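You operate a simulated robot arm through the tools that you are given. There is no shell and no other tool. Be economical: measure what you need, move in short steps, check, and stop when the job is done.

You run a simulated two-armed robot. Do the job below in one go: nothing can be reset, and whatever is moved stays where it is left.

## Task
Pick up the grey tin from the white table with one hand, pass it to the other hand and put it on the packing table. Set down upright: tin.
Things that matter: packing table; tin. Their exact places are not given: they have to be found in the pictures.

Only the result counts: the job must be done as asked and must still hold three seconds after the hand-in. Knocking over, shifting, dropping, spilling or breaking anything else fails it.

## Robot
Two 6-joint arms with two-finger parallel grippers on one trunk, on a base that drives. Base frame: it is fixed to the floor where the robot stands at the start and does not move with it; the origin is under the middle of the robot, x ahead of it, y to its left, z up. Units: mm, degrees, N and s.
The left shoulder is at the start at [280, 185, 780], the right one opposite. With the tool pointing down near the work surface each hand reaches from about 520 to 900 mm from the robot's upright axis, wherever it stands, measured 20 degrees to its own side. Places, roughly: packing table [500, 6600, 800]; tin [250, 4000, 750]. Payload 1.57 kg a hand.
Tool frame (each hand has its own): the origin (TCP) lies between the finger pads and is the grasp point; the fingertips stand 30 mm ahead of it; z points along the fingers, y is the line along which they close. Largest opening 80 mm; finger width 17, thickness 12; the body of the gripper, 40 by 82 mm, starts 80 mm behind the TCP.
Orientation is told as [roll, pitch, yaw] about the base's x, y, z axes, in that order, counted from this pose: with the fingers straight down and closing along the base's y, the tool's x points along the base's -x, its y along +y and its z along -z.

## Interface
- The arms move only by the tool jog_arm. It takes "left_plan", "right_plan" or both (then of equal length, played together; a hand with none holds still); each is a list of rows, each a list of 7 numbers: the shift along the base's x, y, z in units of 250 mm (1.0 is 250 mm), then the turn, a rotation vector about the base's x, y, z in units of 90 degrees (1.0 is 90 degrees), then the finger opening in mm, from 0 to 80. In form: [[tx, ty, tz, ax, ay, az, gripper], ...]. A call has 1 to 8 rows; each row is the pose to reach, as a shift and turn from the pose commanded when the call began. A call with a number of a shift or a turn outside -1 to 1 is refused whole. A row lasts 0.2 s, in which the tool goes at most 50 mm and 8.6 degrees; a call with a longer step from one row to the next is refused whole, and so is a gripper value outside its range. Where a pose cannot be reached the arm comes as near as it can. A force on the tool above 40 N (or 10 N above the force at the start of the call, whichever is more), or a blocked arm, ends the call early, and 0.2 s more pass. The fingers move at their own pace (about 153 mm/s each) and stop on an object; they squeeze with about 37 N. The grip force told is the motor's: it shows also when the fingers shut on nothing. Time passes only in rows, and 0.2 s behind the last, so rows that repeat a pose let the fingers close. The reply holds the time, the measured pose of the TCP, the force on the tool along the base axes, the opening and the grip force, in the units named above and with some noise, with the torque about the TCP (base axes, N m) and any sound that the robot's microphone picked up, and new pictures: "show" is both (left out), scene, wrist or none (wrist: the cameras of the hands that moved).
- Cameras (640 x 400 px; columns grow to the right, rows downward): "scene" is now at [245.2, 2.3, 1239.8]; the picture's right is [0.00, -1.00, 0.00], its down [-0.66, -0.00, -0.75] and it looks along [0.75, 0.00, -0.66] (base axes); focal length 214 px, centre (320, 200). "left" rides on the left gripper at [72, 7, -122] in its tool frame; the picture's right is [-0.09, 1.00, 0.00], its down [-0.84, -0.08, -0.54] and it looks along [-0.54, -0.05, 0.84] (tool axes); focal length 238 px, centre (320, 200). "right" rides on the right gripper at [72, -7, -122] in its tool frame; the picture's right is [0.09, 1.00, 0.00], its down [-0.84, 0.08, -0.54] and it looks along [-0.54, 0.05, 0.84] (tool axes); focal length 238 px, centre (320, 200).
- raise_lower(by): slides the trunk up (or, below 0, down) by that many mm; the arms and the scene camera ride with it, the base frame stays. It gives what a move gives, with no picture.
- base_move(legs): drives the robot by 1 to 6 legs, each [ahead, turn to the left] in mm and degrees, along the robot's own axes; the way and the turn of a leg run together, so that a leg with both is an arc; at most 1500 mm and 180 degrees a leg. The arms and the cameras ride along, it lands a little off, and it stops where it bumps. It gives what a move gives, and a new picture of the scene camera.
- turn_head(pan, tilt): turns the head with the scene camera to pan (to the left, within 86 degrees either way) and tilt (down, from -29 to 69), counted from straight ahead of the robot. It gives what a move gives, and a new picture of the scene camera.
- locate(camera, pixels): for up to 12 pixels [column, row] of the newest picture of that camera ("zoom" is the newest enlarged one), the place [x, y, z] in the base frame of the surface seen there, good to about 2 mm, but the place of the scene camera against the robot may be out by one fixed shift of up to 18 mm in any direction. No time passes.
- enlarge(camera, box): a new picture of the part [left, top, right, bottom] of that camera's present view, enlarged. No time passes.
- job_done(): hands the job in; it is judged then, once.

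Work in short steps. Measure before you move; look again where a grasp or a placing could have gone wrong, and mend it. You have 90 turns and 274 pictures in all, those below and enlarged ones among them. Open the grippers and draw the arms clear of the work before you hand the job in, unless the task says otherwise; then end with one line.

The tools are called after ">>>" by a JSON object that holds its "method" and its "body". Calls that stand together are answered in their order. jog_arm: Moves the arms, as the interface text tells. Its arguments: {"type":"object","properties":{"left_plan":{"type":"array"},"right_plan":{"type":"array"},"show":{"type":"string","enum":["both","scene","wrist","none"]}},"required":[]} The other tools are called the same way: raise_lower (by) slides the trunk up or down; base_move (legs) drives the base; turn_head (pan, tilt) turns the head that bears the scene camera; locate (camera, pixels) gives the place of the surface under pixels of a picture; enlarge (camera, box) takes an enlarged picture of a part of a camera's view; job_done () hands the job in.

At the start:

```text
clock: 0.0
left_tcp_pos: [550.2, 261.0, 1097.4]
left_tool_rot: [0.1, 0.0, -0.1]
left_ft_force: [0.6, -0.1, 0.2]
left_wrist_torque: [-0.02, -0.01, 0.0]
left_grip_width: 80.1
left_finger_force: 0.0
right_tcp_pos: [578.3, -187.6, 1086.6]
right_tool_rot: [0.0, -0.1, 0.0]
right_ft_force: [0.3, -0.3, 0.7]
right_wrist_torque: [-0.04, 0.0, -0.01]
right_grip_width: 80.2
right_finger_force: 0.1
trunk travel left (down, up): [-475.0, 515.0]
robot x, y, heading: [2.0, -3.3, 0.0]
head pan, tilt: [0.2, 41.3]
```

scene: 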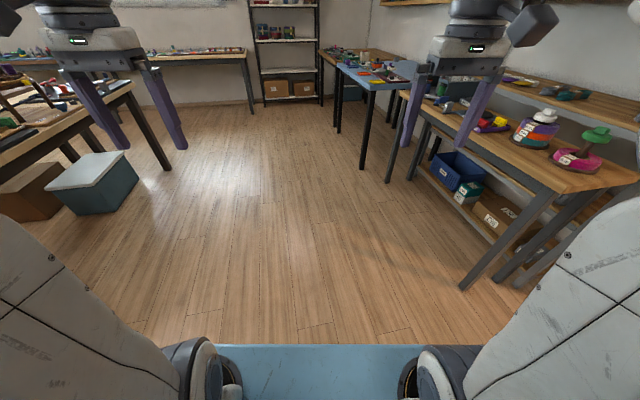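
right: 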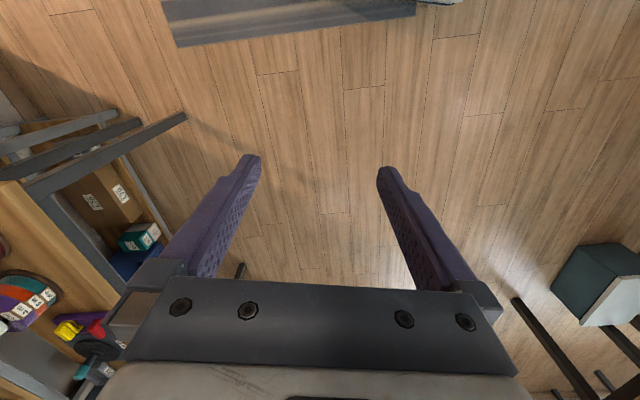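
left: 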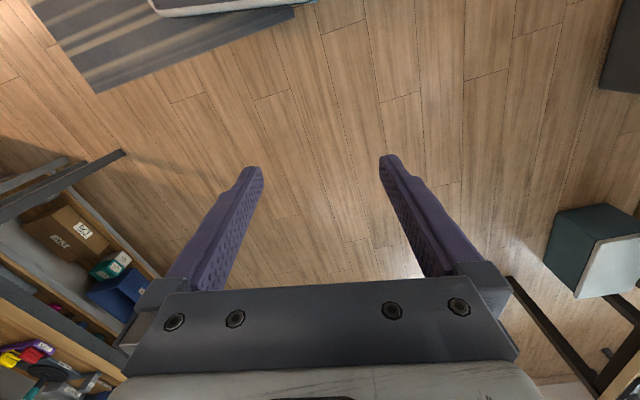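

The tin is far to the left (y≈4000), so I look left with the head to see the way.

>>> {"method": "turn_head", "body": {"pan": 80, "tilt": 20}}

```text
clock: 1.5
left_tcp_pos: [551.3, 263.2, 1096.3]
left_tool_rot: [0.0, 0.0, 0.1]
left_ft_force: [0.0, 0.9, 0.4]
left_wrist_torque: [0.02, 0.04, 0.03]
left_grip_width: 80.0
left_finger_force: 0.1
right_tcp_pos: [579.4, -187.0, 1085.6]
right_tool_rot: [-0.1, -0.1, 0.1]
right_ft_force: [0.4, 0.0, 0.1]
right_wrist_torque: [-0.02, -0.02, 0.03]
right_grip_width: 80.0
right_finger_force: 0.1
trunk travel left (down, up): [-475.0, 515.0]
robot x, y, heading: [-3.7, 0.3, 0.1]
head pan, tilt: [80.0, 20.0]
```

scene: 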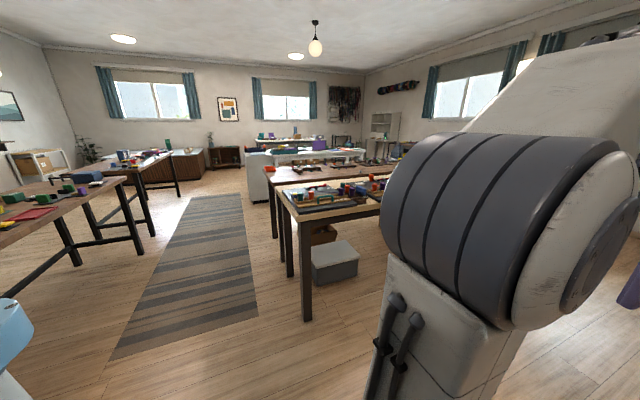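

I look closer at the white table region near (310,155).

>>> {"method": "enlarge", "body": {"camera": "scene", "box": [200, 110, 420, 248]}}

>>> {"method": "locate", "body": {"camera": "scene", "pixels": [[307, 320], [290, 277], [275, 238], [283, 190], [267, 172], [250, 200], [258, 315], [115, 355], [190, 197], [240, 195], [310, 153], [150, 160]]}}

```text
2.90 times, centred on (310, 179) of scene
```

zoom: 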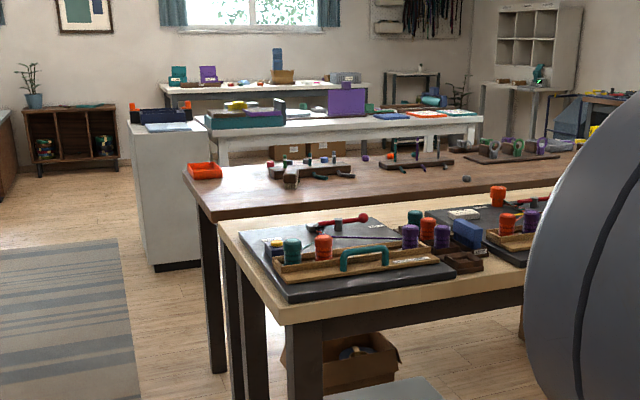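

```text
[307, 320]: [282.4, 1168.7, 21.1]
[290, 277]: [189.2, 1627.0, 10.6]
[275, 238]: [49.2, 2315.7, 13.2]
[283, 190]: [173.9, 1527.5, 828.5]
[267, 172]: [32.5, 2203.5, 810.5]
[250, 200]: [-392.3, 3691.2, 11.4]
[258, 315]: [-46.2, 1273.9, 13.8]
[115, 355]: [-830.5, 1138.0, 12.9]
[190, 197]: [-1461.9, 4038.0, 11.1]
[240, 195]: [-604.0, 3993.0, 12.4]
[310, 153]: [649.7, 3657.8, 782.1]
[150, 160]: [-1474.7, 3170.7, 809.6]
```

>>> {"method": "locate", "body": {"camera": "zoom", "pixels": [[155, 265], [205, 150], [230, 138], [400, 133], [480, 118], [160, 126], [250, 118], [200, 90], [365, 86], [210, 210], [190, 175], [70, 165]]}}

>>> {"method": "enlarge", "body": {"camera": "scene", "box": [240, 125, 370, 206]}}

```text
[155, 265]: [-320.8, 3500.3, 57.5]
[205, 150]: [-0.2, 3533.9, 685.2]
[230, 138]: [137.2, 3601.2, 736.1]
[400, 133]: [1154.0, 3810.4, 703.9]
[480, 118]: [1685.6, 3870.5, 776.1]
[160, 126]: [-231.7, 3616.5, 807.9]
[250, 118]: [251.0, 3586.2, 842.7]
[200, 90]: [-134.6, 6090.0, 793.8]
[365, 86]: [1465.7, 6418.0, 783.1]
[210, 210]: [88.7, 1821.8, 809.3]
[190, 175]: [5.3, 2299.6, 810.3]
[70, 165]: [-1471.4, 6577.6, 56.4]
```

```text
4.92 times, centred on (305, 166) of scene
```

zoom: 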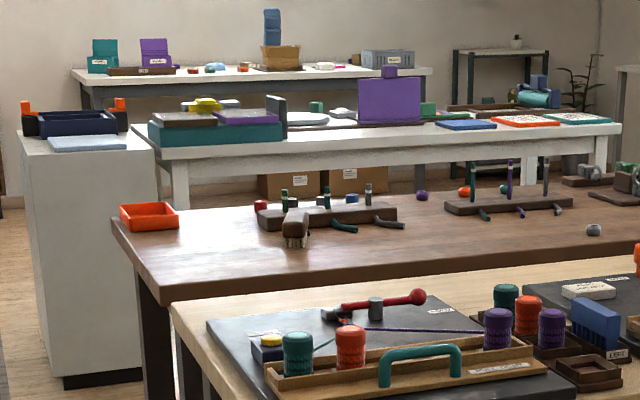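

I check the left desks' edges to determine the corridor width.

>>> {"method": "locate", "body": {"camera": "scene", "pixels": [[10, 297], [78, 264], [60, 200], [120, 178], [138, 254], [152, 236], [178, 197], [110, 165], [205, 165], [330, 280], [15, 340], [230, 172]]}}

```text
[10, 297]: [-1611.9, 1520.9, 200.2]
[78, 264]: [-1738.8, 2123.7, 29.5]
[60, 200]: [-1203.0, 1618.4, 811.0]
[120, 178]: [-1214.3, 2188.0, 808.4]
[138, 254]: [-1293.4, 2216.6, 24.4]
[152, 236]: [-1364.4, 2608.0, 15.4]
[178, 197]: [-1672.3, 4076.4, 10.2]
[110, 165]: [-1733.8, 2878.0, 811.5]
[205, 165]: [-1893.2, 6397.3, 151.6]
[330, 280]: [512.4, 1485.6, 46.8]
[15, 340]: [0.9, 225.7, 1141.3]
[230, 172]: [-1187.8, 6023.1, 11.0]
```

Corridor between x≈-1200 and x≈0 is clear. I drive to about (-620,1300), then along +y.

>>> {"method": "base_move", "body": {"legs": [[0, 115], [1450, 0], [0, -25], [700, 0]]}}

>>> {"method": "turn_head", "body": {"pan": -35, "tilt": 20}}

```text
clock: 18.5
left_tcp_pos: [-916.2, 2589.9, 1096.0]
left_tool_rot: [0.0, 0.0, 90.4]
left_ft_force: [0.4, 0.8, 0.2]
left_wrist_torque: [0.01, 0.0, -0.01]
left_grip_width: 80.1
left_finger_force: 0.1
right_tcp_pos: [-466.0, 2620.2, 1085.6]
right_tool_rot: [0.0, 0.0, 90.2]
right_ft_force: [0.7, -0.2, 0.7]
right_wrist_torque: [-0.02, -0.03, 0.05]
right_grip_width: 80.1
right_finger_force: 0.0
trunk travel left (down, up): [-475.0, 515.0]
robot x, y, heading: [-651.9, 2041.5, 90.2]
head pan, tilt: [80.0, 20.0]
```

scene: 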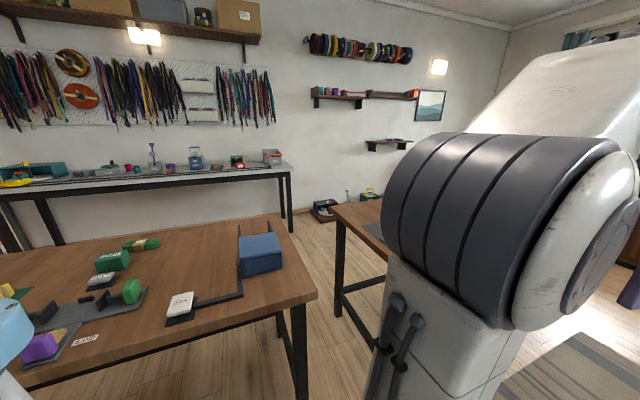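

```text
clock: 20.4
left_tcp_pos: [-915.4, 2590.6, 1093.7]
left_tool_rot: [0.0, 0.0, 90.2]
left_ft_force: [-0.1, 0.3, 0.4]
left_wrist_torque: [-0.02, 0.01, 0.0]
left_grip_width: 79.9
left_finger_force: 0.1
right_tcp_pos: [-465.8, 2620.6, 1085.9]
right_tool_rot: [0.0, 0.0, 90.2]
right_ft_force: [0.1, 0.7, 0.0]
right_wrist_torque: [0.0, -0.02, 0.03]
right_grip_width: 80.0
right_finger_force: 0.1
trunk travel left (down, up): [-475.0, 515.0]
robot x, y, heading: [-651.7, 2040.1, 90.1]
head pan, tilt: [-35.0, 20.0]
```

scene: 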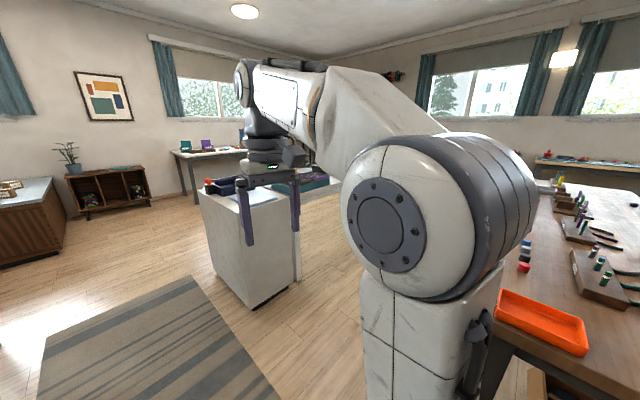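

I go further along the corridor, veering left, past the white cabinet, then look right.

>>> {"method": "base_move", "body": {"legs": [[0, 8], [1500, 0], [500, -8]]}}

>>> {"method": "turn_head", "body": {"pan": -60, "tilt": 20}}

```text
clock: 31.0
left_tcp_pos: [-1176.4, 4560.9, 1096.8]
left_tool_rot: [0.0, 0.0, 90.5]
left_ft_force: [0.6, 0.2, 0.2]
left_wrist_torque: [-0.01, -0.01, -0.01]
left_grip_width: 80.0
left_finger_force: 0.0
right_tcp_pos: [-728.8, 4595.5, 1085.2]
right_tool_rot: [0.0, 0.0, 90.6]
right_ft_force: [-0.1, -0.8, -0.2]
right_wrist_torque: [0.0, -0.01, 0.0]
right_grip_width: 79.9
right_finger_force: 0.1
trunk travel left (down, up): [-475.0, 515.0]
robot x, y, heading: [-909.2, 4011.7, 90.4]
head pan, tilt: [-35.0, 20.0]
```

scene: 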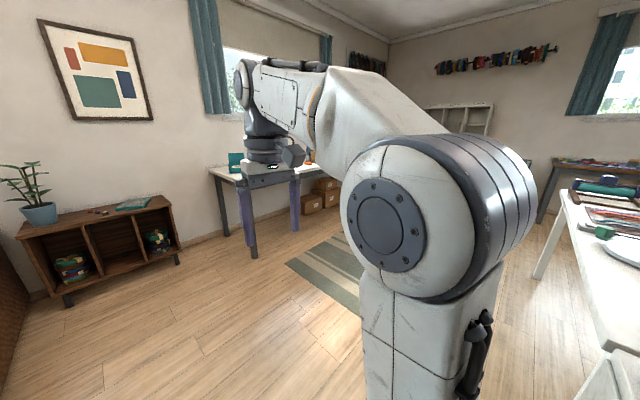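

```text
clock: 31.9
left_tcp_pos: [-1177.3, 4561.5, 1095.6]
left_tool_rot: [0.1, -0.1, 90.6]
left_ft_force: [-0.3, 0.4, 0.2]
left_wrist_torque: [0.01, -0.01, -0.01]
left_grip_width: 80.1
left_finger_force: 0.0
right_tcp_pos: [-728.2, 4596.2, 1086.4]
right_tool_rot: [0.0, 0.0, 90.7]
right_ft_force: [-0.4, 0.0, 0.2]
right_wrist_torque: [-0.01, 0.02, -0.01]
right_grip_width: 80.1
right_finger_force: 0.1
trunk travel left (down, up): [-475.0, 515.0]
robot x, y, heading: [-910.2, 4011.7, 90.4]
head pan, tilt: [-60.0, 20.0]
```

scene: 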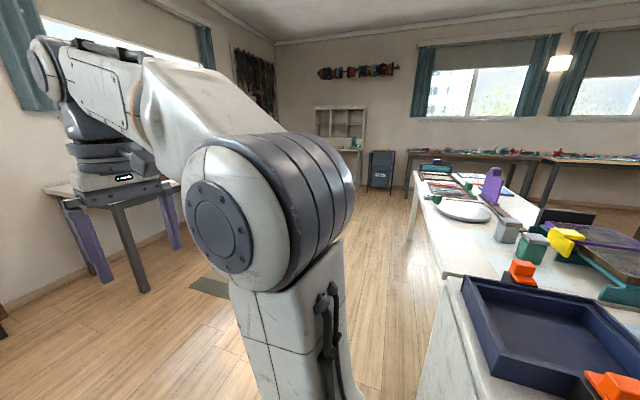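

I see candidates at (508,230) and (530,245); I enlarge and measure.

>>> {"method": "enlarge", "body": {"camera": "scene", "box": [410, 155, 640, 299]}}

>>> {"method": "locate", "body": {"camera": "scene", "pixels": [[508, 222], [508, 235], [445, 272], [410, 235], [428, 195], [462, 212], [500, 250], [530, 240], [340, 300], [550, 215], [490, 250], [415, 177]]}}

```text
2.78 times, centred on (525, 227) of scene
```

zoom: 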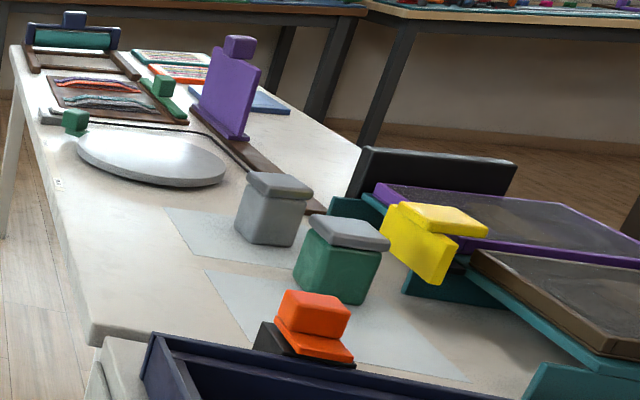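

```text
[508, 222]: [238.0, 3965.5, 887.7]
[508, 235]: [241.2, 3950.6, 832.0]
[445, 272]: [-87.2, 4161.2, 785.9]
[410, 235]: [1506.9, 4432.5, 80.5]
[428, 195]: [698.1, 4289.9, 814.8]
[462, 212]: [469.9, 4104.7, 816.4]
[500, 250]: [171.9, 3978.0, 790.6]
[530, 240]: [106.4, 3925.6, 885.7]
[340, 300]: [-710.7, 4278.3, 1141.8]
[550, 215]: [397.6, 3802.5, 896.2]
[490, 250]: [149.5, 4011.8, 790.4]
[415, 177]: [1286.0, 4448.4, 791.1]
```

The grey tin (508,228) is at about [265,3960], top z≈888; the table's back edge is slanted and free. I'll approach from the back; first look down to learn the base's extent.

>>> {"method": "turn_head", "body": {"pan": 0, "tilt": 60}}

>>> {"method": "locate", "body": {"camera": "scene", "pixels": [[320, 200], [320, 230], [320, 250], [320, 265], [320, 280], [320, 300], [320, 330], [240, 300], [400, 300], [220, 380], [420, 380], [320, 390]]}}

```text
clock: 33.1
left_tcp_pos: [-1176.6, 4560.6, 1094.9]
left_tool_rot: [0.0, 0.0, 90.6]
left_ft_force: [0.3, 0.7, 1.1]
left_wrist_torque: [-0.02, 0.01, -0.02]
left_grip_width: 79.7
left_finger_force: 0.1
right_tcp_pos: [-729.1, 4593.5, 1087.0]
right_tool_rot: [0.1, 0.0, 90.6]
right_ft_force: [0.3, -0.5, 0.9]
right_wrist_torque: [0.0, -0.01, 0.0]
right_grip_width: 79.7
right_finger_force: 0.1
trunk travel left (down, up): [-475.0, 515.0]
robot x, y, heading: [-908.8, 4010.4, 90.6]
head pan, tilt: [0.0, 60.0]
```

scene: 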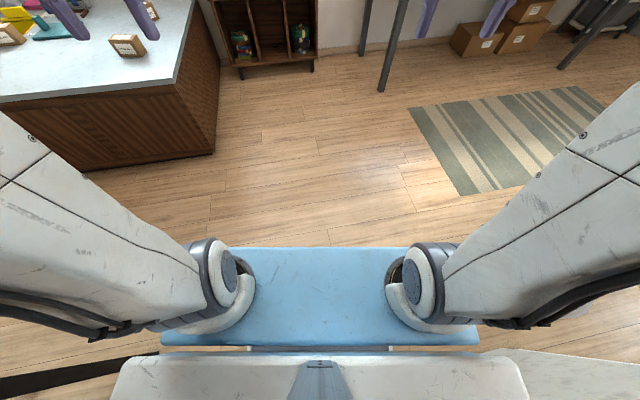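

```text
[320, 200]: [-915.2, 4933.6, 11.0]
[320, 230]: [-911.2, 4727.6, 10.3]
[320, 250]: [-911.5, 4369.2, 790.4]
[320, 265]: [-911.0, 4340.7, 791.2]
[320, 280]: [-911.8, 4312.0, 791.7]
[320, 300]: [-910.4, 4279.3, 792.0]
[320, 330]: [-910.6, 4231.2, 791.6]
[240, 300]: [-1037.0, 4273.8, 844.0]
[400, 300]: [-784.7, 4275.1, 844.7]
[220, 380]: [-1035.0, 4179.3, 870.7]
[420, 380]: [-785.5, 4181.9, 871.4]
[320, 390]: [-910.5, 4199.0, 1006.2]
```

The trunk plate reaches 360 mm ahead at z≈790. I drive around behind the table to about (327,4759), heading -78.5, leaving a back-off.

>>> {"method": "base_move", "body": {"legs": [[0, -35], [1050, 0], [0, -65], [644, 0], [0, -68.5]]}}

>>> {"method": "turn_head", "body": {"pan": 0, "tilt": 45}}

```text
clock: 49.1
left_tcp_pos: [713.1, 4308.8, 1095.3]
left_tool_rot: [0.1, 0.0, -75.8]
left_ft_force: [0.5, 0.8, -0.6]
left_wrist_torque: [0.03, -0.01, -0.01]
left_grip_width: 80.1
left_finger_force: 0.1
right_tcp_pos: [284.5, 4169.8, 1086.2]
right_tool_rot: [0.0, -0.1, -75.7]
right_ft_force: [-0.1, -0.3, -0.1]
right_wrist_torque: [-0.01, -0.01, -0.02]
right_grip_width: 79.8
right_finger_force: 0.0
trunk travel left (down, up): [-475.0, 515.0]
robot x, y, heading: [324.3, 4775.7, -75.9]
head pan, tilt: [0.0, 60.0]
```

scene: 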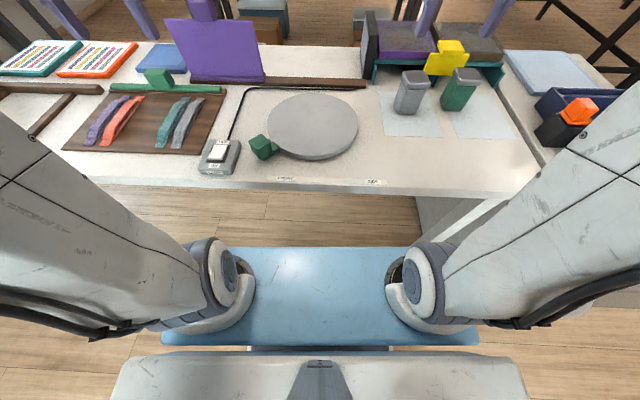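

```text
clock: 49.9
left_tcp_pos: [713.5, 4309.2, 1095.5]
left_tool_rot: [0.0, 0.0, -75.7]
left_ft_force: [0.2, 1.0, 0.6]
left_wrist_torque: [-0.01, -0.01, 0.0]
left_grip_width: 79.9
left_finger_force: 0.1
right_tcp_pos: [285.1, 4169.4, 1086.4]
right_tool_rot: [0.0, 0.0, -75.7]
right_ft_force: [0.0, -0.4, -0.5]
right_wrist_torque: [0.01, 0.04, 0.02]
right_grip_width: 79.9
right_finger_force: 0.0
trunk travel left (down, up): [-475.0, 515.0]
robot x, y, heading: [326.4, 4780.6, -76.0]
head pan, tilt: [0.0, 45.0]
```

scene: 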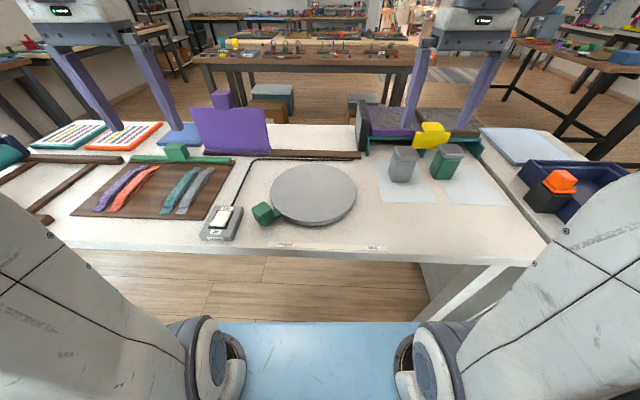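

Grey tin at (403,163), green tin at (447,160) just to its right. I enlarge and measure edges.

>>> {"method": "enlarge", "body": {"camera": "scene", "box": [350, 120, 510, 220]}}

>>> {"method": "locate", "body": {"camera": "scene", "pixels": [[320, 238], [480, 258], [200, 222], [403, 172], [404, 151], [390, 190], [520, 264], [432, 135]]}}

```text
4.00 times, centred on (430, 170) of scene
```

zoom: 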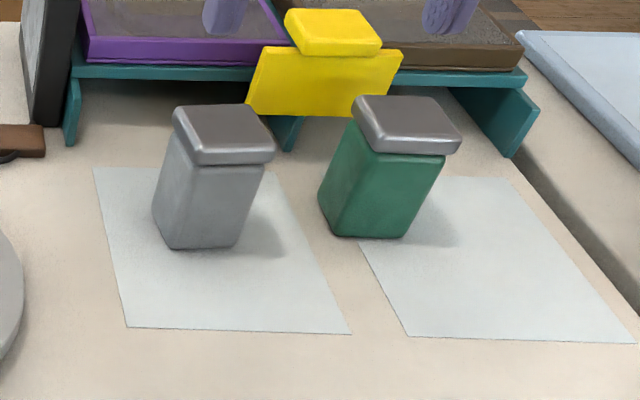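

```text
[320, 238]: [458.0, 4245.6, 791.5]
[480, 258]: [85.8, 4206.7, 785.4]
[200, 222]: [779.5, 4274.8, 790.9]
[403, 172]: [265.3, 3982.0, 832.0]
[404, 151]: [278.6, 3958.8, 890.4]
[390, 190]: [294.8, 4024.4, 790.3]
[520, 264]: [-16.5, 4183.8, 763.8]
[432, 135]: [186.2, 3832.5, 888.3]
```

>>> {"method": "locate", "body": {"camera": "zoom", "pixels": [[178, 112], [256, 110], [270, 155], [198, 158], [222, 132], [166, 244], [238, 244], [200, 200], [230, 155], [360, 140], [405, 120], [175, 180]]}}

>>> {"method": "locate", "body": {"camera": "scene", "pixels": [[170, 245], [540, 265], [420, 251], [370, 246], [280, 243], [240, 240], [230, 95], [360, 120]]}}

```text
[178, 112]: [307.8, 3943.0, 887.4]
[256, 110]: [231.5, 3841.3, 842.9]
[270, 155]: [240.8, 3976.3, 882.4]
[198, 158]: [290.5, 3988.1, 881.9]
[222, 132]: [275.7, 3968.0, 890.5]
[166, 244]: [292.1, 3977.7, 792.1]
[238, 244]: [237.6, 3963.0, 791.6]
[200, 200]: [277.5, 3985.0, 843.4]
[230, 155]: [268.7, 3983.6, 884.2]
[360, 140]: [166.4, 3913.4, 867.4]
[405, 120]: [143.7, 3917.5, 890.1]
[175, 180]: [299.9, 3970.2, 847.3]
```

```text
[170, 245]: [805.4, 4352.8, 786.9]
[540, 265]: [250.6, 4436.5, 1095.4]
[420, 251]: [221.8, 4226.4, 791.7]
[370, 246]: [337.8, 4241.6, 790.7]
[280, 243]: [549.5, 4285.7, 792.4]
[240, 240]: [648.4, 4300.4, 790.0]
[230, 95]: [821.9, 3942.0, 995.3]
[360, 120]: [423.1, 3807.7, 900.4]
```

The tin is 788 mm ahead and 253 mm right of the robot axis, well in reach without driving. Plan: right hand grips the body from the front at 35° slope, left later takes it from the top. I tilt the right hand and move it to about 200 mm before the tin.

>>> {"method": "jog_arm", "body": {"right_plan": [[-0.027, -0.0275, -0.068, -0.074, -0.0185, 0, 80], [-0.054, -0.055, -0.136, -0.148, -0.037, 0, 80], [-0.081, -0.0825, -0.204, -0.222, -0.0555, 0, 80], [-0.108, -0.11, -0.272, -0.296, -0.074, 0, 80], [-0.135, -0.1375, -0.34, -0.37, -0.0925, 0, 80], [-0.162, -0.165, -0.408, -0.444, -0.111, 0, 80], [-0.189, -0.1925, -0.476, -0.518, -0.1295, 0, 80], [-0.216, -0.22, -0.544, -0.593, -0.148, 0, 80]]}}

```text
clock: 51.7
left_tcp_pos: [712.4, 4308.3, 1097.3]
left_tool_rot: [-0.1, 0.0, -75.6]
left_ft_force: [0.5, 0.1, -1.4]
left_wrist_torque: [0.05, 0.0, -0.01]
left_grip_width: 79.9
left_finger_force: 0.1
right_tcp_pos: [225.6, 4091.7, 938.6]
right_tool_rot: [-0.4, -54.4, -75.5]
right_ft_force: [0.1, 0.4, 0.0]
right_wrist_torque: [0.03, 0.03, -0.01]
right_grip_width: 79.9
right_finger_force: 0.0
right hand out of reach, approached as far as the arm can: row 4, 5, 6, 7, 8
trunk travel left (down, up): [-475.0, 515.0]
robot x, y, heading: [322.3, 4778.4, -75.5]
head pan, tilt: [0.0, 45.0]
```

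scene: 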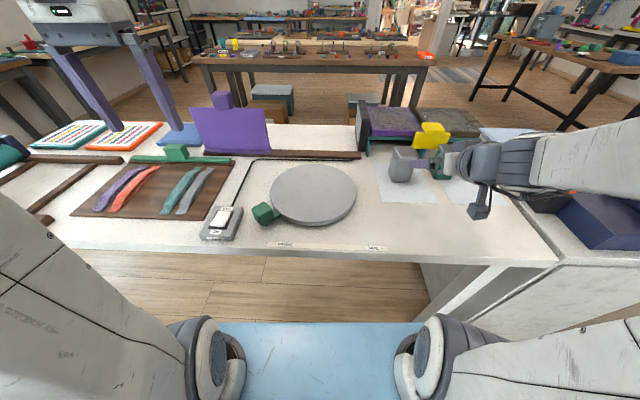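
right: 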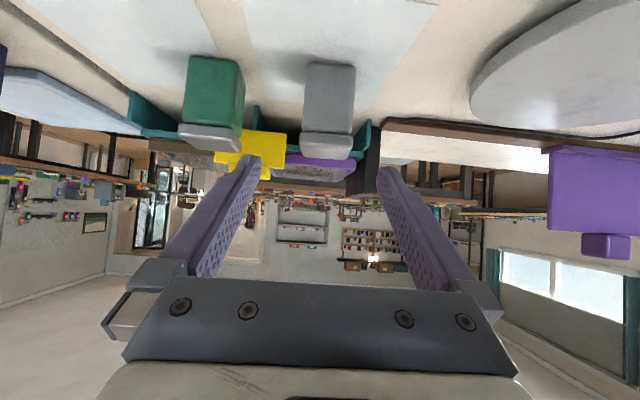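

The wrist camera (seeing upside down) shows the tin at (328,105). I measure its edges with it.

>>> {"method": "locate", "body": {"camera": "right", "pixels": [[308, 70], [352, 70], [330, 70], [306, 110], [350, 110], [330, 110], [303, 145], [348, 145], [328, 143], [304, 125], [350, 128], [238, 90]]}}

>>> {"method": "enlarge", "body": {"camera": "right", "box": [240, 40, 420, 200]}}

```text
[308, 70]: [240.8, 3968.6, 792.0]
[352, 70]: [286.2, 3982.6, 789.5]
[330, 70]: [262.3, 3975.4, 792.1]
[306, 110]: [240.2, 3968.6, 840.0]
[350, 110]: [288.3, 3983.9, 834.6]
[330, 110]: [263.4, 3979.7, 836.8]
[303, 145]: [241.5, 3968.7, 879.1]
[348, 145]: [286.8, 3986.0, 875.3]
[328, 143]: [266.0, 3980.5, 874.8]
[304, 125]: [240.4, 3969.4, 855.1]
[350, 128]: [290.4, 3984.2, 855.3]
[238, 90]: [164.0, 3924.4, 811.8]
```

```text
2.50 times, centred on (330, 120) of right
```

zoom: 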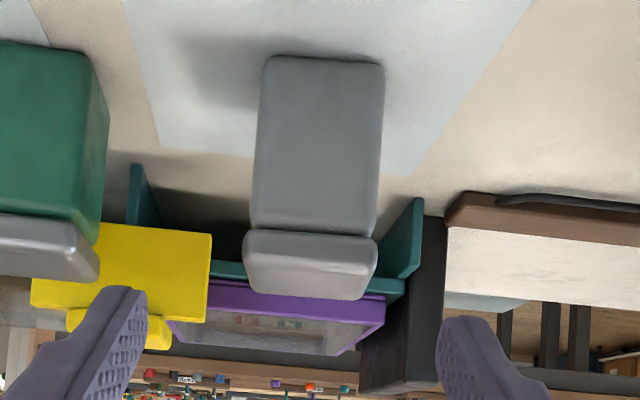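

Body is about 50 mm wide, centre ≈(271,3953), lid bottom z≈862. I advance to 80 mm before the grasp point.

>>> {"method": "jog_arm", "body": {"right_plan": [[0.023, -0.094, -0.072, 0, 0, 0, 80], [0.046, -0.188, -0.144, 0, 0, 0, 80], [0.069, -0.282, -0.216, 0, 0, 0, 80], [0.092, -0.376, -0.288, 0, 0, 0, 80], [0.092, -0.376, -0.288, 0, 0, 0, 80]]}}

```text
clock: 52.9
left_tcp_pos: [712.6, 4309.8, 1096.4]
left_tool_rot: [0.1, 0.0, -75.7]
left_ft_force: [-0.5, 1.2, 0.4]
left_wrist_torque: [0.0, 0.01, -0.01]
left_grip_width: 79.9
left_finger_force: 0.1
right_tcp_pos: [251.1, 3995.9, 865.3]
right_tool_rot: [-0.5, -55.0, -75.4]
right_ft_force: [0.5, -0.2, -0.7]
right_wrist_torque: [0.0, -0.05, -0.01]
right_grip_width: 80.3
right_finger_force: 0.1
trunk travel left (down, up): [-475.0, 515.0]
robot x, y, heading: [322.5, 4779.2, -75.9]
head pan, tilt: [0.0, 45.0]
```

scene: 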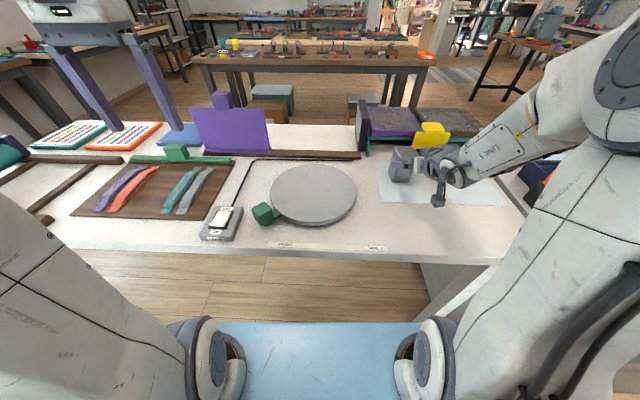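
right: 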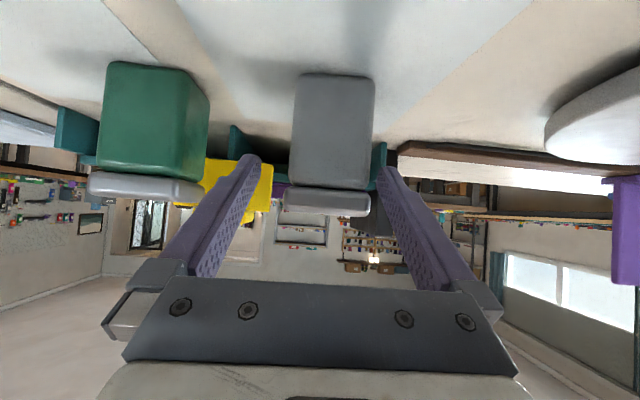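

Fingertips are about level with the front face, tin ~9 mm left of centre. I shift left 9 mm, then advance to the grasp point.

>>> {"method": "jog_arm", "body": {"right_plan": [[0.034, 0.009, 0, 0, 0, 0, 80], [0.055, -0.073, -0.066, 0, 0, 0, 80], [0.076, -0.156, -0.132, 0, 0, 0, 80], [0.076, -0.156, -0.132, 0, 0, 0, 80]], "show": "wrist"}}

```text
clock: 53.9
left_tcp_pos: [712.5, 4309.0, 1096.5]
left_tool_rot: [0.0, 0.1, -75.6]
left_ft_force: [0.0, 0.1, -0.5]
left_wrist_torque: [0.01, 0.01, -0.01]
left_grip_width: 80.3
left_finger_force: 0.1
right_tcp_pos: [270.2, 3956.5, 832.3]
right_tool_rot: [-0.3, -55.0, -75.5]
right_ft_force: [0.4, 0.3, -0.1]
right_wrist_torque: [-0.01, -0.01, -0.01]
right_grip_width: 79.9
right_finger_force: 0.2
trunk travel left (down, up): [-475.0, 515.0]
robot x, y, heading: [324.4, 4778.1, -75.9]
head pan, tilt: [0.0, 45.0]
```

right: 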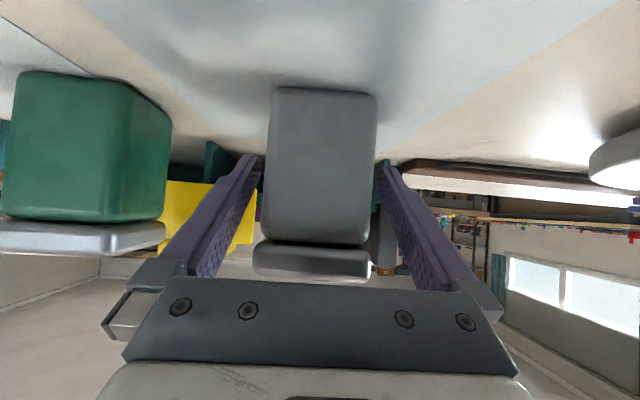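

The tin sits centred between the fingers. I close.

>>> {"method": "jog_arm", "body": {"right_plan": [[0, 0, 0, 0, 0, 0, 50], [0, 0, 0, 0, 0, 0, 30], [0, 0, 0, 0, 0, 0, 30], [0, 0, 0, 0, 0, 0, 30]], "show": "wrist"}}

```text
clock: 54.9
left_tcp_pos: [713.8, 4309.6, 1096.1]
left_tool_rot: [0.0, 0.0, -75.6]
left_ft_force: [-0.4, -0.2, 1.0]
left_wrist_torque: [0.02, -0.01, 0.02]
left_grip_width: 80.0
left_finger_force: 0.1
right_tcp_pos: [269.9, 3957.1, 832.7]
right_tool_rot: [-0.4, -55.0, -75.5]
right_ft_force: [-0.5, 0.2, 1.2]
right_wrist_torque: [-0.06, -0.08, -0.02]
right_grip_width: 57.5
right_finger_force: 36.7
trunk travel left (down, up): [-475.0, 515.0]
robot x, y, heading: [323.3, 4778.4, -75.6]
head pan, tilt: [0.0, 45.0]
```

right: 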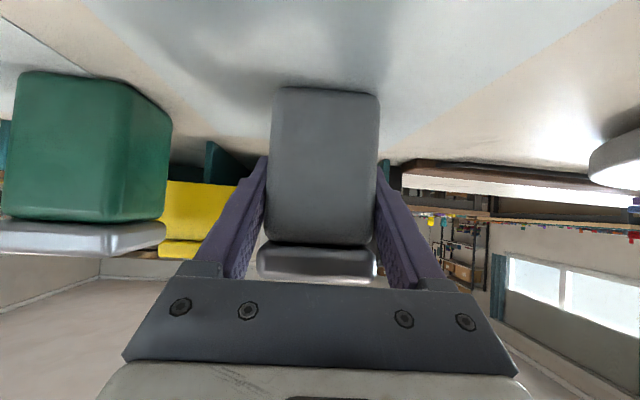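

Gripped at 57.5 mm with 37 N. I lift straight up.

>>> {"method": "jog_arm", "body": {"right_plan": [[0, 0, 0.08, 0, 0, 0, 30], [0, 0, 0.18, 0, 0, 0, 30], [0, 0, 0.3, 0, 0, 0, 30], [0, 0, 0.42, 0, 0, 0, 30], [0, 0, 0.54, 0, 0, 0, 30], [0, 0, 0.66, 0, 0, 0, 30], [0, 0, 0.76, 0, 0, 0, 30], [0, 0, 0.8, 0, 0, 0, 30]]}}

```text
clock: 56.7
left_tcp_pos: [711.7, 4309.2, 1095.5]
left_tool_rot: [0.2, 0.0, -75.7]
left_ft_force: [-0.4, 0.4, 0.3]
left_wrist_torque: [0.04, 0.01, 0.0]
left_grip_width: 80.0
left_finger_force: 0.0
right_tcp_pos: [269.4, 3957.7, 1033.0]
right_tool_rot: [-0.5, -55.0, -75.4]
right_ft_force: [0.8, -0.3, -1.4]
right_wrist_torque: [-0.04, 0.0, 0.0]
right_grip_width: 57.4
right_finger_force: 36.9
trunk travel left (down, up): [-475.0, 515.0]
robot x, y, heading: [325.1, 4776.3, -75.9]
head pan, tilt: [0.0, 45.0]
```

scene: 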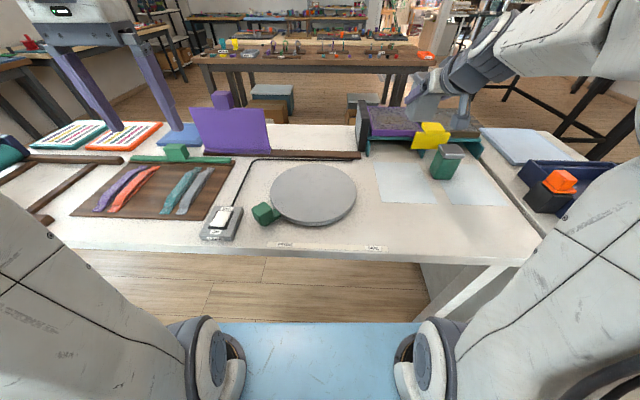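
right: 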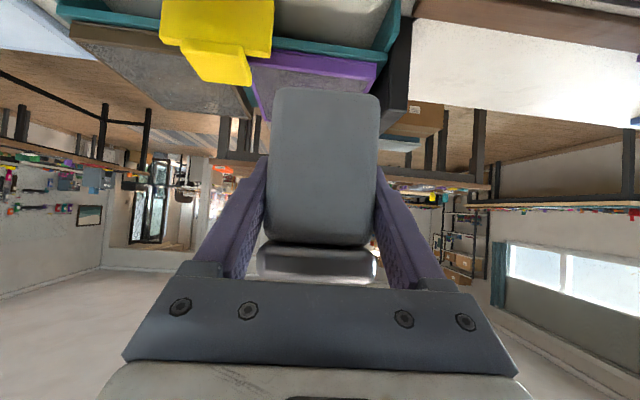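

The tin is held and level. I back off from the table for the handover.

>>> {"method": "base_move", "body": {"legs": [[-450, 0]]}}

```text
clock: 59.4
left_tcp_pos: [601.3, 4748.1, 1096.7]
left_tool_rot: [0.1, 0.0, -75.5]
left_ft_force: [1.1, -0.5, -0.1]
left_wrist_torque: [0.01, -0.02, 0.03]
left_grip_width: 80.0
left_finger_force: 0.1
right_tcp_pos: [160.6, 4394.9, 1032.2]
right_tool_rot: [-0.4, -55.0, -75.4]
right_ft_force: [0.1, 0.0, -0.7]
right_wrist_torque: [0.03, 0.01, 0.04]
right_grip_width: 57.4
right_finger_force: 36.9
trunk travel left (down, up): [-475.0, 515.0]
robot x, y, heading: [210.3, 5214.7, -75.6]
head pan, tilt: [0.0, 45.0]
```

scene: 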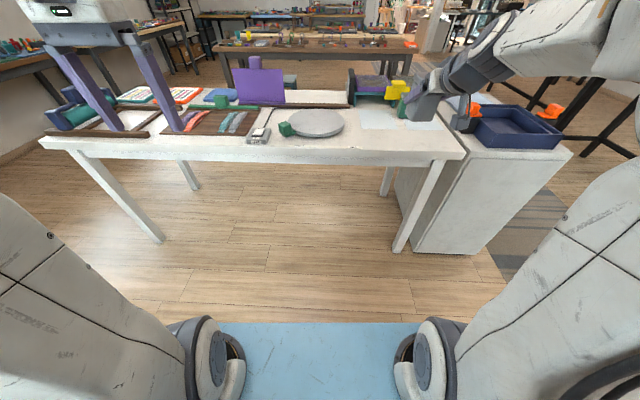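

I bring the tin toward the middle with the right hand, while the left hand rises, moves forward and starts its -90° turn.

>>> {"method": "jog_arm", "body": {"right_plan": [[0.077, 0.041, 0, 0, 0, 0, 30], [0.154, 0.082, 0, 0, 0, 0, 30], [0.231, 0.123, 0, 0, 0, 0, 30], [0.308, 0.164, 0, 0, 0, 0, 30], [0.385, 0.205, 0, 0, 0, 0, 30], [0.462, 0.246, 0, 0, 0, 0, 30], [0.539, 0.287, 0, 0, 0, 0, 30], [0.616, 0.328, 0, 0, 0, 0, 30]], "left_plan": [[0.019, -0.0725, 0.03, 0, 0, -0.083, 80], [0.038, -0.145, 0.06, 0, 0, -0.167, 80], [0.056, -0.2175, 0.09, 0, 0, -0.25, 80], [0.075, -0.29, 0.12, 0, 0, -0.333, 80], [0.094, -0.3625, 0.15, 0, 0, -0.417, 80], [0.113, -0.435, 0.18, 0, 0, -0.5, 80], [0.131, -0.5075, 0.21, 0, 0, -0.583, 80], [0.15, -0.58, 0.24, 0, 0, -0.667, 80]]}}

```text
clock: 61.2
left_tcp_pos: [619.6, 4647.3, 1116.9]
left_tool_rot: [0.2, 0.0, -135.7]
left_ft_force: [-0.4, -0.8, -0.2]
left_wrist_torque: [0.03, -0.01, 0.0]
left_grip_width: 79.8
left_finger_force: 0.0
left hand out of reach, approached as far as the arm can: row 5, 6, 7, 8
right_tcp_pos: [312.9, 4475.8, 1033.6]
right_tool_rot: [-0.3, -55.0, -75.4]
right_ft_force: [-1.1, 0.5, -0.9]
right_wrist_torque: [0.04, -0.02, 0.01]
right_grip_width: 57.5
right_finger_force: 37.6
trunk travel left (down, up): [-475.0, 515.0]
robot x, y, heading: [213.0, 5212.3, -75.2]
head pan, tilt: [0.0, 45.0]
```

scene: 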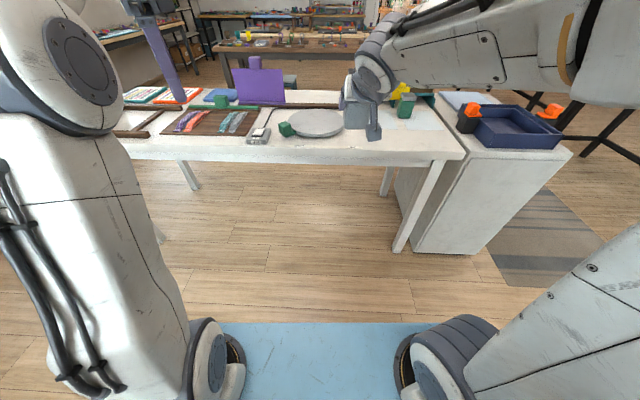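
right: 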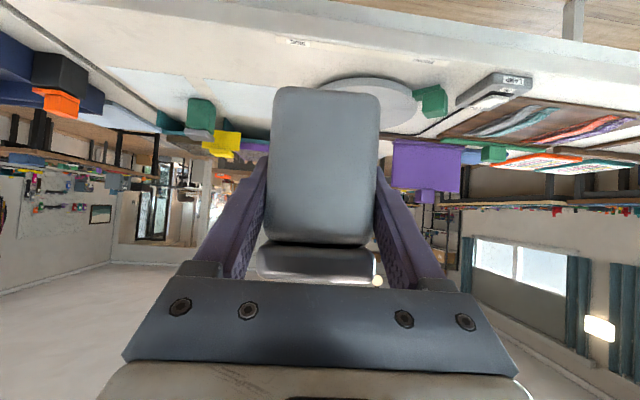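
left: 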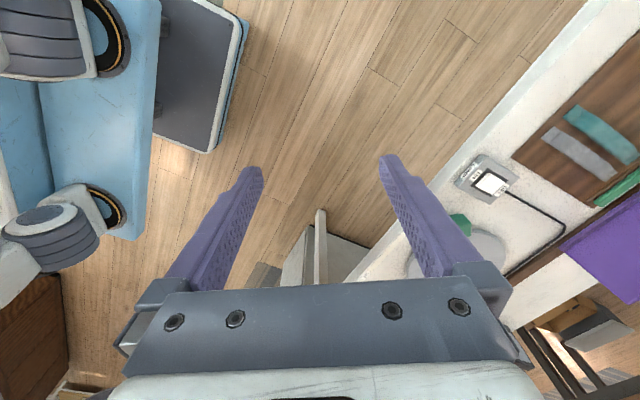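

The left arm is at its reach limit that high, so I lower both: right tin down 170 mm, left further down/forward with the rest of its turn.

>>> {"method": "jog_arm", "body": {"right_plan": [[0, 0, -0.085, 0, 0, 0, 30], [0, 0, -0.17, 0, 0, 0, 30], [0, 0, -0.255, 0, 0, 0, 30], [0, 0, -0.34, 0, 0, 0, 30], [0, 0, -0.425, 0, 0, 0, 30], [0, 0, -0.51, 0, 0, 0, 30], [0, 0, -0.595, 0, 0, 0, 30], [0, 0, -0.68, 0, 0, 0, 30]], "left_plan": [[-0.017, -0.0535, -0.0635, 0, 0, -0.042, 80], [-0.034, -0.107, -0.127, 0, 0, -0.083, 80], [-0.051, -0.1605, -0.1905, 0, 0, -0.125, 80], [-0.068, -0.214, -0.254, 0, 0, -0.167, 80], [-0.085, -0.2675, -0.3175, 0, 0, -0.208, 80], [-0.102, -0.321, -0.381, 0, 0, -0.25, 80], [-0.119, -0.3745, -0.4445, 0, 0, -0.292, 80], [-0.136, -0.428, -0.508, 0, 0, -0.333, 80]]}}

```text
clock: 63.0
left_tcp_pos: [586.4, 4540.8, 987.4]
left_tool_rot: [0.1, 0.0, -165.6]
left_ft_force: [0.1, 0.8, -0.3]
left_wrist_torque: [0.0, 0.02, 0.01]
left_grip_width: 79.8
left_finger_force: 0.0
right_tcp_pos: [314.4, 4475.7, 864.4]
right_tool_rot: [-0.5, -54.9, -75.2]
right_ft_force: [-0.8, -0.6, -1.3]
right_wrist_torque: [0.01, 0.0, 0.02]
right_grip_width: 57.3
right_finger_force: 36.7
trunk travel left (down, up): [-475.0, 515.0]
robot x, y, heading: [213.7, 5215.8, -75.7]
head pan, tilt: [0.0, 45.0]
```

scene: 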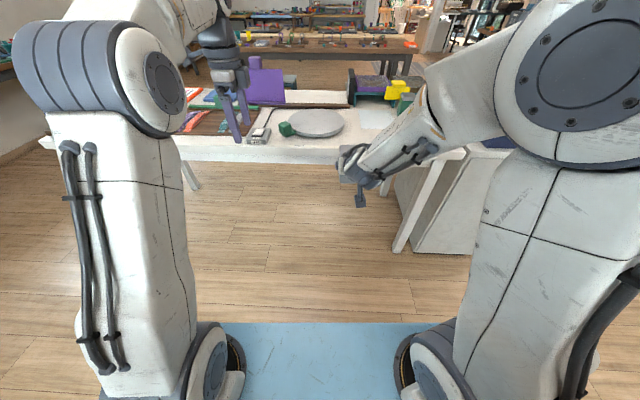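
right: 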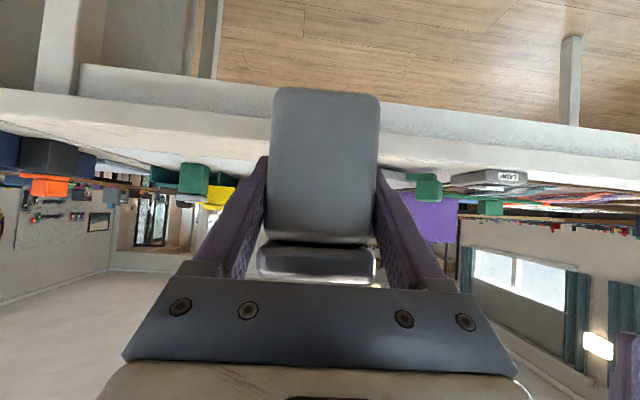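
left: 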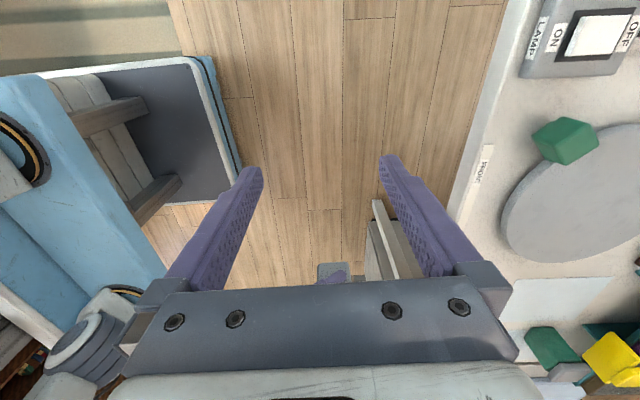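

The left wrist camera sees the tin's top at (333,270). I move the left hand 200 mm toward above it, then measure.

>>> {"method": "jog_arm", "body": {"left_plan": [[-0.155, -0.041, 0, 0, 0, 0, 80], [-0.31, -0.082, 0, 0, 0, 0, 80], [-0.465, -0.123, 0, 0, 0, 0, 80], [-0.62, -0.164, 0, 0, 0, 0, 80], [-0.776, -0.204, 0, 0, 0, 0, 80]]}}

```text
clock: 64.2
left_tcp_pos: [391.1, 4490.4, 988.0]
left_tool_rot: [0.0, -0.1, -165.5]
left_ft_force: [0.1, -0.9, 0.4]
left_wrist_torque: [-0.01, -0.02, -0.02]
left_grip_width: 80.0
left_finger_force: 0.0
right_tcp_pos: [314.3, 4476.4, 863.6]
right_tool_rot: [-0.3, -54.9, -75.3]
right_ft_force: [0.7, 0.3, 0.2]
right_wrist_torque: [0.02, 0.02, 0.01]
right_grip_width: 57.4
right_finger_force: 37.0
trunk travel left (down, up): [-475.0, 515.0]
robot x, y, heading: [215.6, 5215.1, -75.8]
head pan, tilt: [0.0, 45.0]
```

scene: 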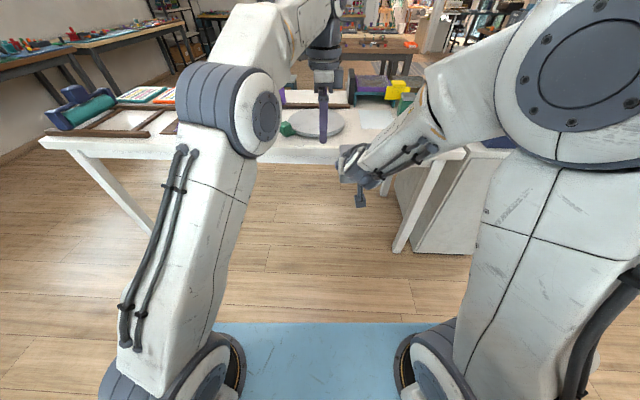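
left: 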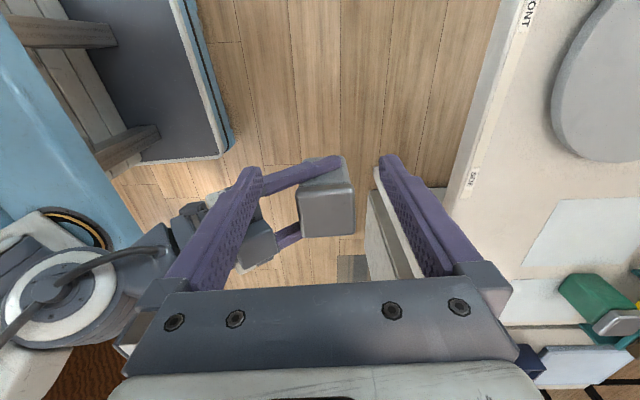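

Lid top at about (327,205) in the left wrist picture. I measure it.

>>> {"method": "enlarge", "body": {"camera": "left", "box": [230, 130, 420, 280]}}

>>> {"method": "locate", "body": {"camera": "left", "pixels": [[327, 212], [305, 200], [350, 200], [303, 232], [352, 230], [325, 175], [345, 175], [255, 240], [290, 180]]}}

```text
2.67 times, centred on (325, 205) of left
```

zoom: 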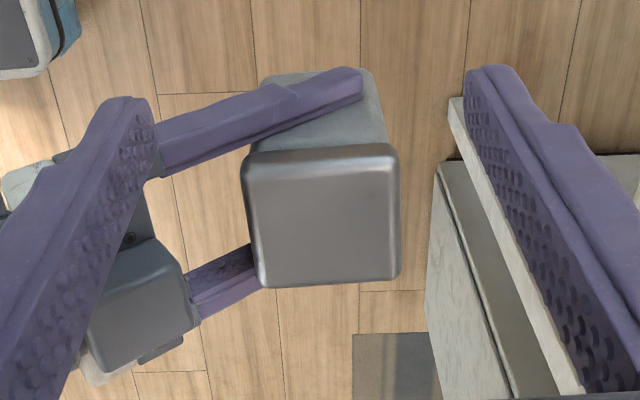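

```text
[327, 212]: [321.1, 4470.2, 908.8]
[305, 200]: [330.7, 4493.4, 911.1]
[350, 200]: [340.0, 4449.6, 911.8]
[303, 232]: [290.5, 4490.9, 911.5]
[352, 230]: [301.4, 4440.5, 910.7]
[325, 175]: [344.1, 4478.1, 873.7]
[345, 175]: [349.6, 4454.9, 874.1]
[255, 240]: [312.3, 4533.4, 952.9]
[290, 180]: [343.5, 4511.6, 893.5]
```

Lid top is at z≈911, centre ≈(321,4471). I centre the left hand above it with the opening at 74, still high.

>>> {"method": "jog_arm", "body": {"left_plan": [[-0.1, -0.026, 0, 0, 0, 0, 74], [-0.2, -0.052, 0, 0, 0, 0, 74], [-0.28, -0.077, 0, 0, 0, 0, 74], [-0.28, -0.077, 0, 0, 0, 0, 74]]}}

```text
clock: 65.2
left_tcp_pos: [322.5, 4476.9, 983.2]
left_tool_rot: [0.1, -0.1, -165.5]
left_ft_force: [0.9, 1.0, -0.2]
left_wrist_torque: [-0.02, 0.01, -0.01]
left_grip_width: 73.7
left_finger_force: 0.0
left hand out of reach, approached as far as the arm can: row 3, 4
right_tcp_pos: [313.5, 4475.3, 863.7]
right_tool_rot: [-0.4, -55.0, -75.2]
right_ft_force: [0.7, -1.0, -0.4]
right_wrist_torque: [0.02, 0.0, 0.01]
right_grip_width: 57.3
right_finger_force: 36.6
trunk travel left (down, up): [-475.0, 515.0]
robot x, y, heading: [211.5, 5208.9, -75.8]
head pan, tilt: [0.0, 45.0]
```

scene: 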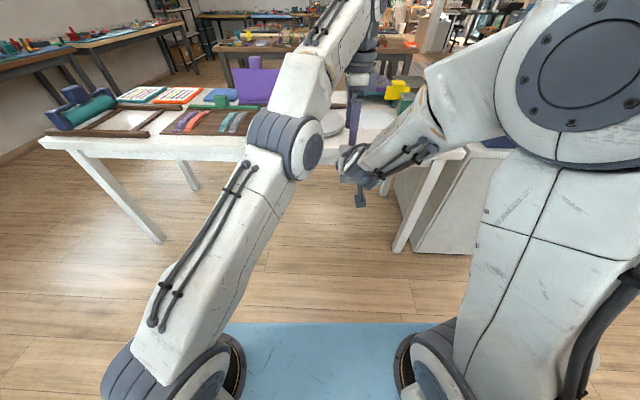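
left: 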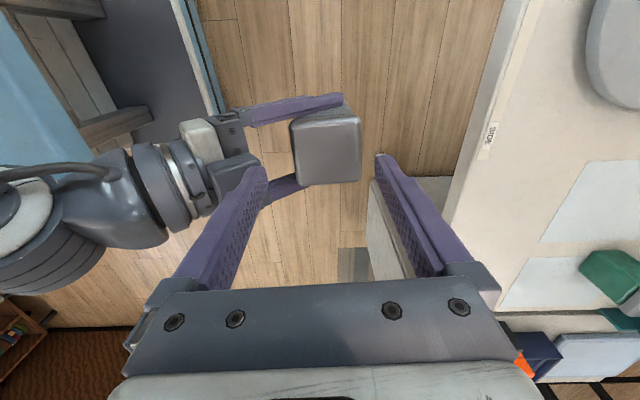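

The left hand is at its reach limit here, so I shift the right hand with the tin 40 mm to the robot's left and the left hand alike, slightly lower.

>>> {"method": "jog_arm", "body": {"right_plan": [[0.05, 0.013, 0, 0, 0, 0, 30], [0.1, 0.026, 0, 0, 0, 0, 30], [0.155, 0.04, 0, 0, 0, 0, 30], [0.155, 0.04, 0, 0, 0, 0, 30]], "left_plan": [[0.05, 0.005, 0, 0, 0, 0, 74], [0.1, 0.01, 0, 0, 0, 0, 74], [0.15, 0.016, -0.05, 0, 0, 0, 74], [0.15, 0.016, -0.09, 0, 0, 0, 74]]}}

```text
clock: 66.2
left_tcp_pos: [361.9, 4482.1, 961.3]
left_tool_rot: [0.1, 0.1, -165.5]
left_ft_force: [0.9, 0.5, 0.2]
left_wrist_torque: [-0.03, 0.01, -0.01]
left_grip_width: 74.3
left_finger_force: 0.0
right_tcp_pos: [353.2, 4486.4, 862.4]
right_tool_rot: [-0.5, -55.0, -75.2]
right_ft_force: [1.1, -0.3, -0.1]
right_wrist_torque: [0.0, -0.01, 0.04]
right_grip_width: 57.4
right_finger_force: 37.0
trunk travel left (down, up): [-475.0, 515.0]
robot x, y, heading: [213.3, 5214.3, -75.6]
head pan, tilt: [0.0, 45.0]
```

scene: 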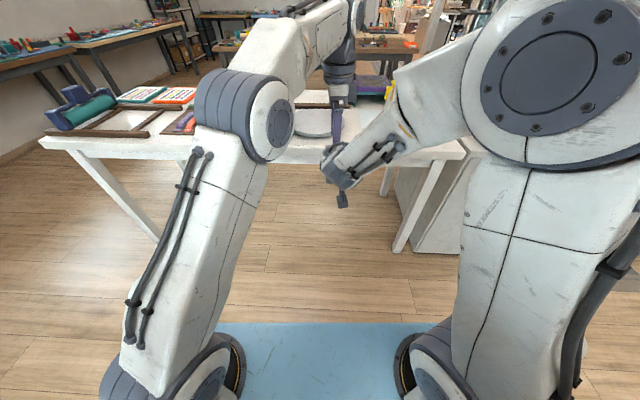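
right: 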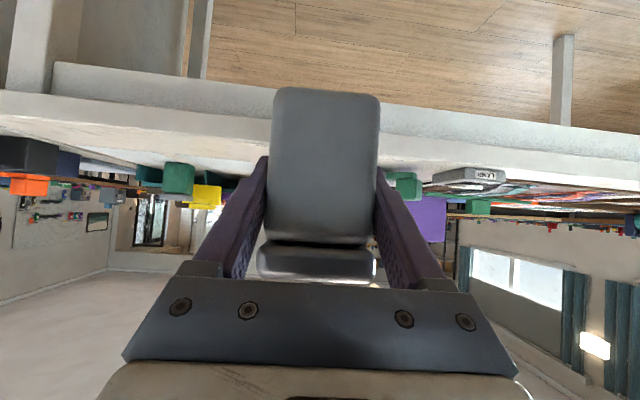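
left: 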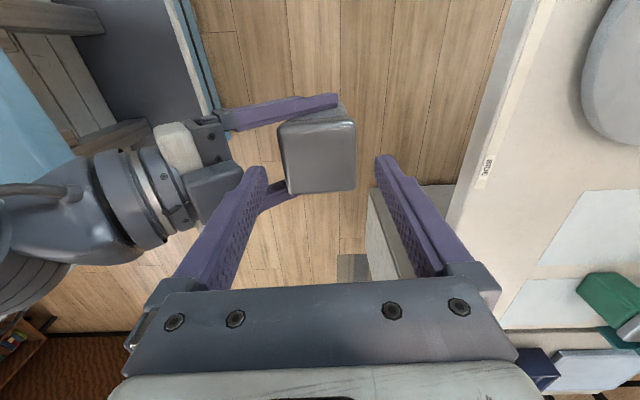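

>>> {"method": "locate", "body": {"camera": "left", "pixels": [[317, 158], [283, 160], [352, 160], [317, 188], [317, 128], [215, 180], [238, 170], [388, 165], [255, 175]]}}

```text
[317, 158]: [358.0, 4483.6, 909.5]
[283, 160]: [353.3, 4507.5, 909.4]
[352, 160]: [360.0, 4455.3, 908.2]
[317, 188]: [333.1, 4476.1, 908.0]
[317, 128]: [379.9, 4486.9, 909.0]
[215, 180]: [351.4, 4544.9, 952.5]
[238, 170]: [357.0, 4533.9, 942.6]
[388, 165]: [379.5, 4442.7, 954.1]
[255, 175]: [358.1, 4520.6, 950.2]
```

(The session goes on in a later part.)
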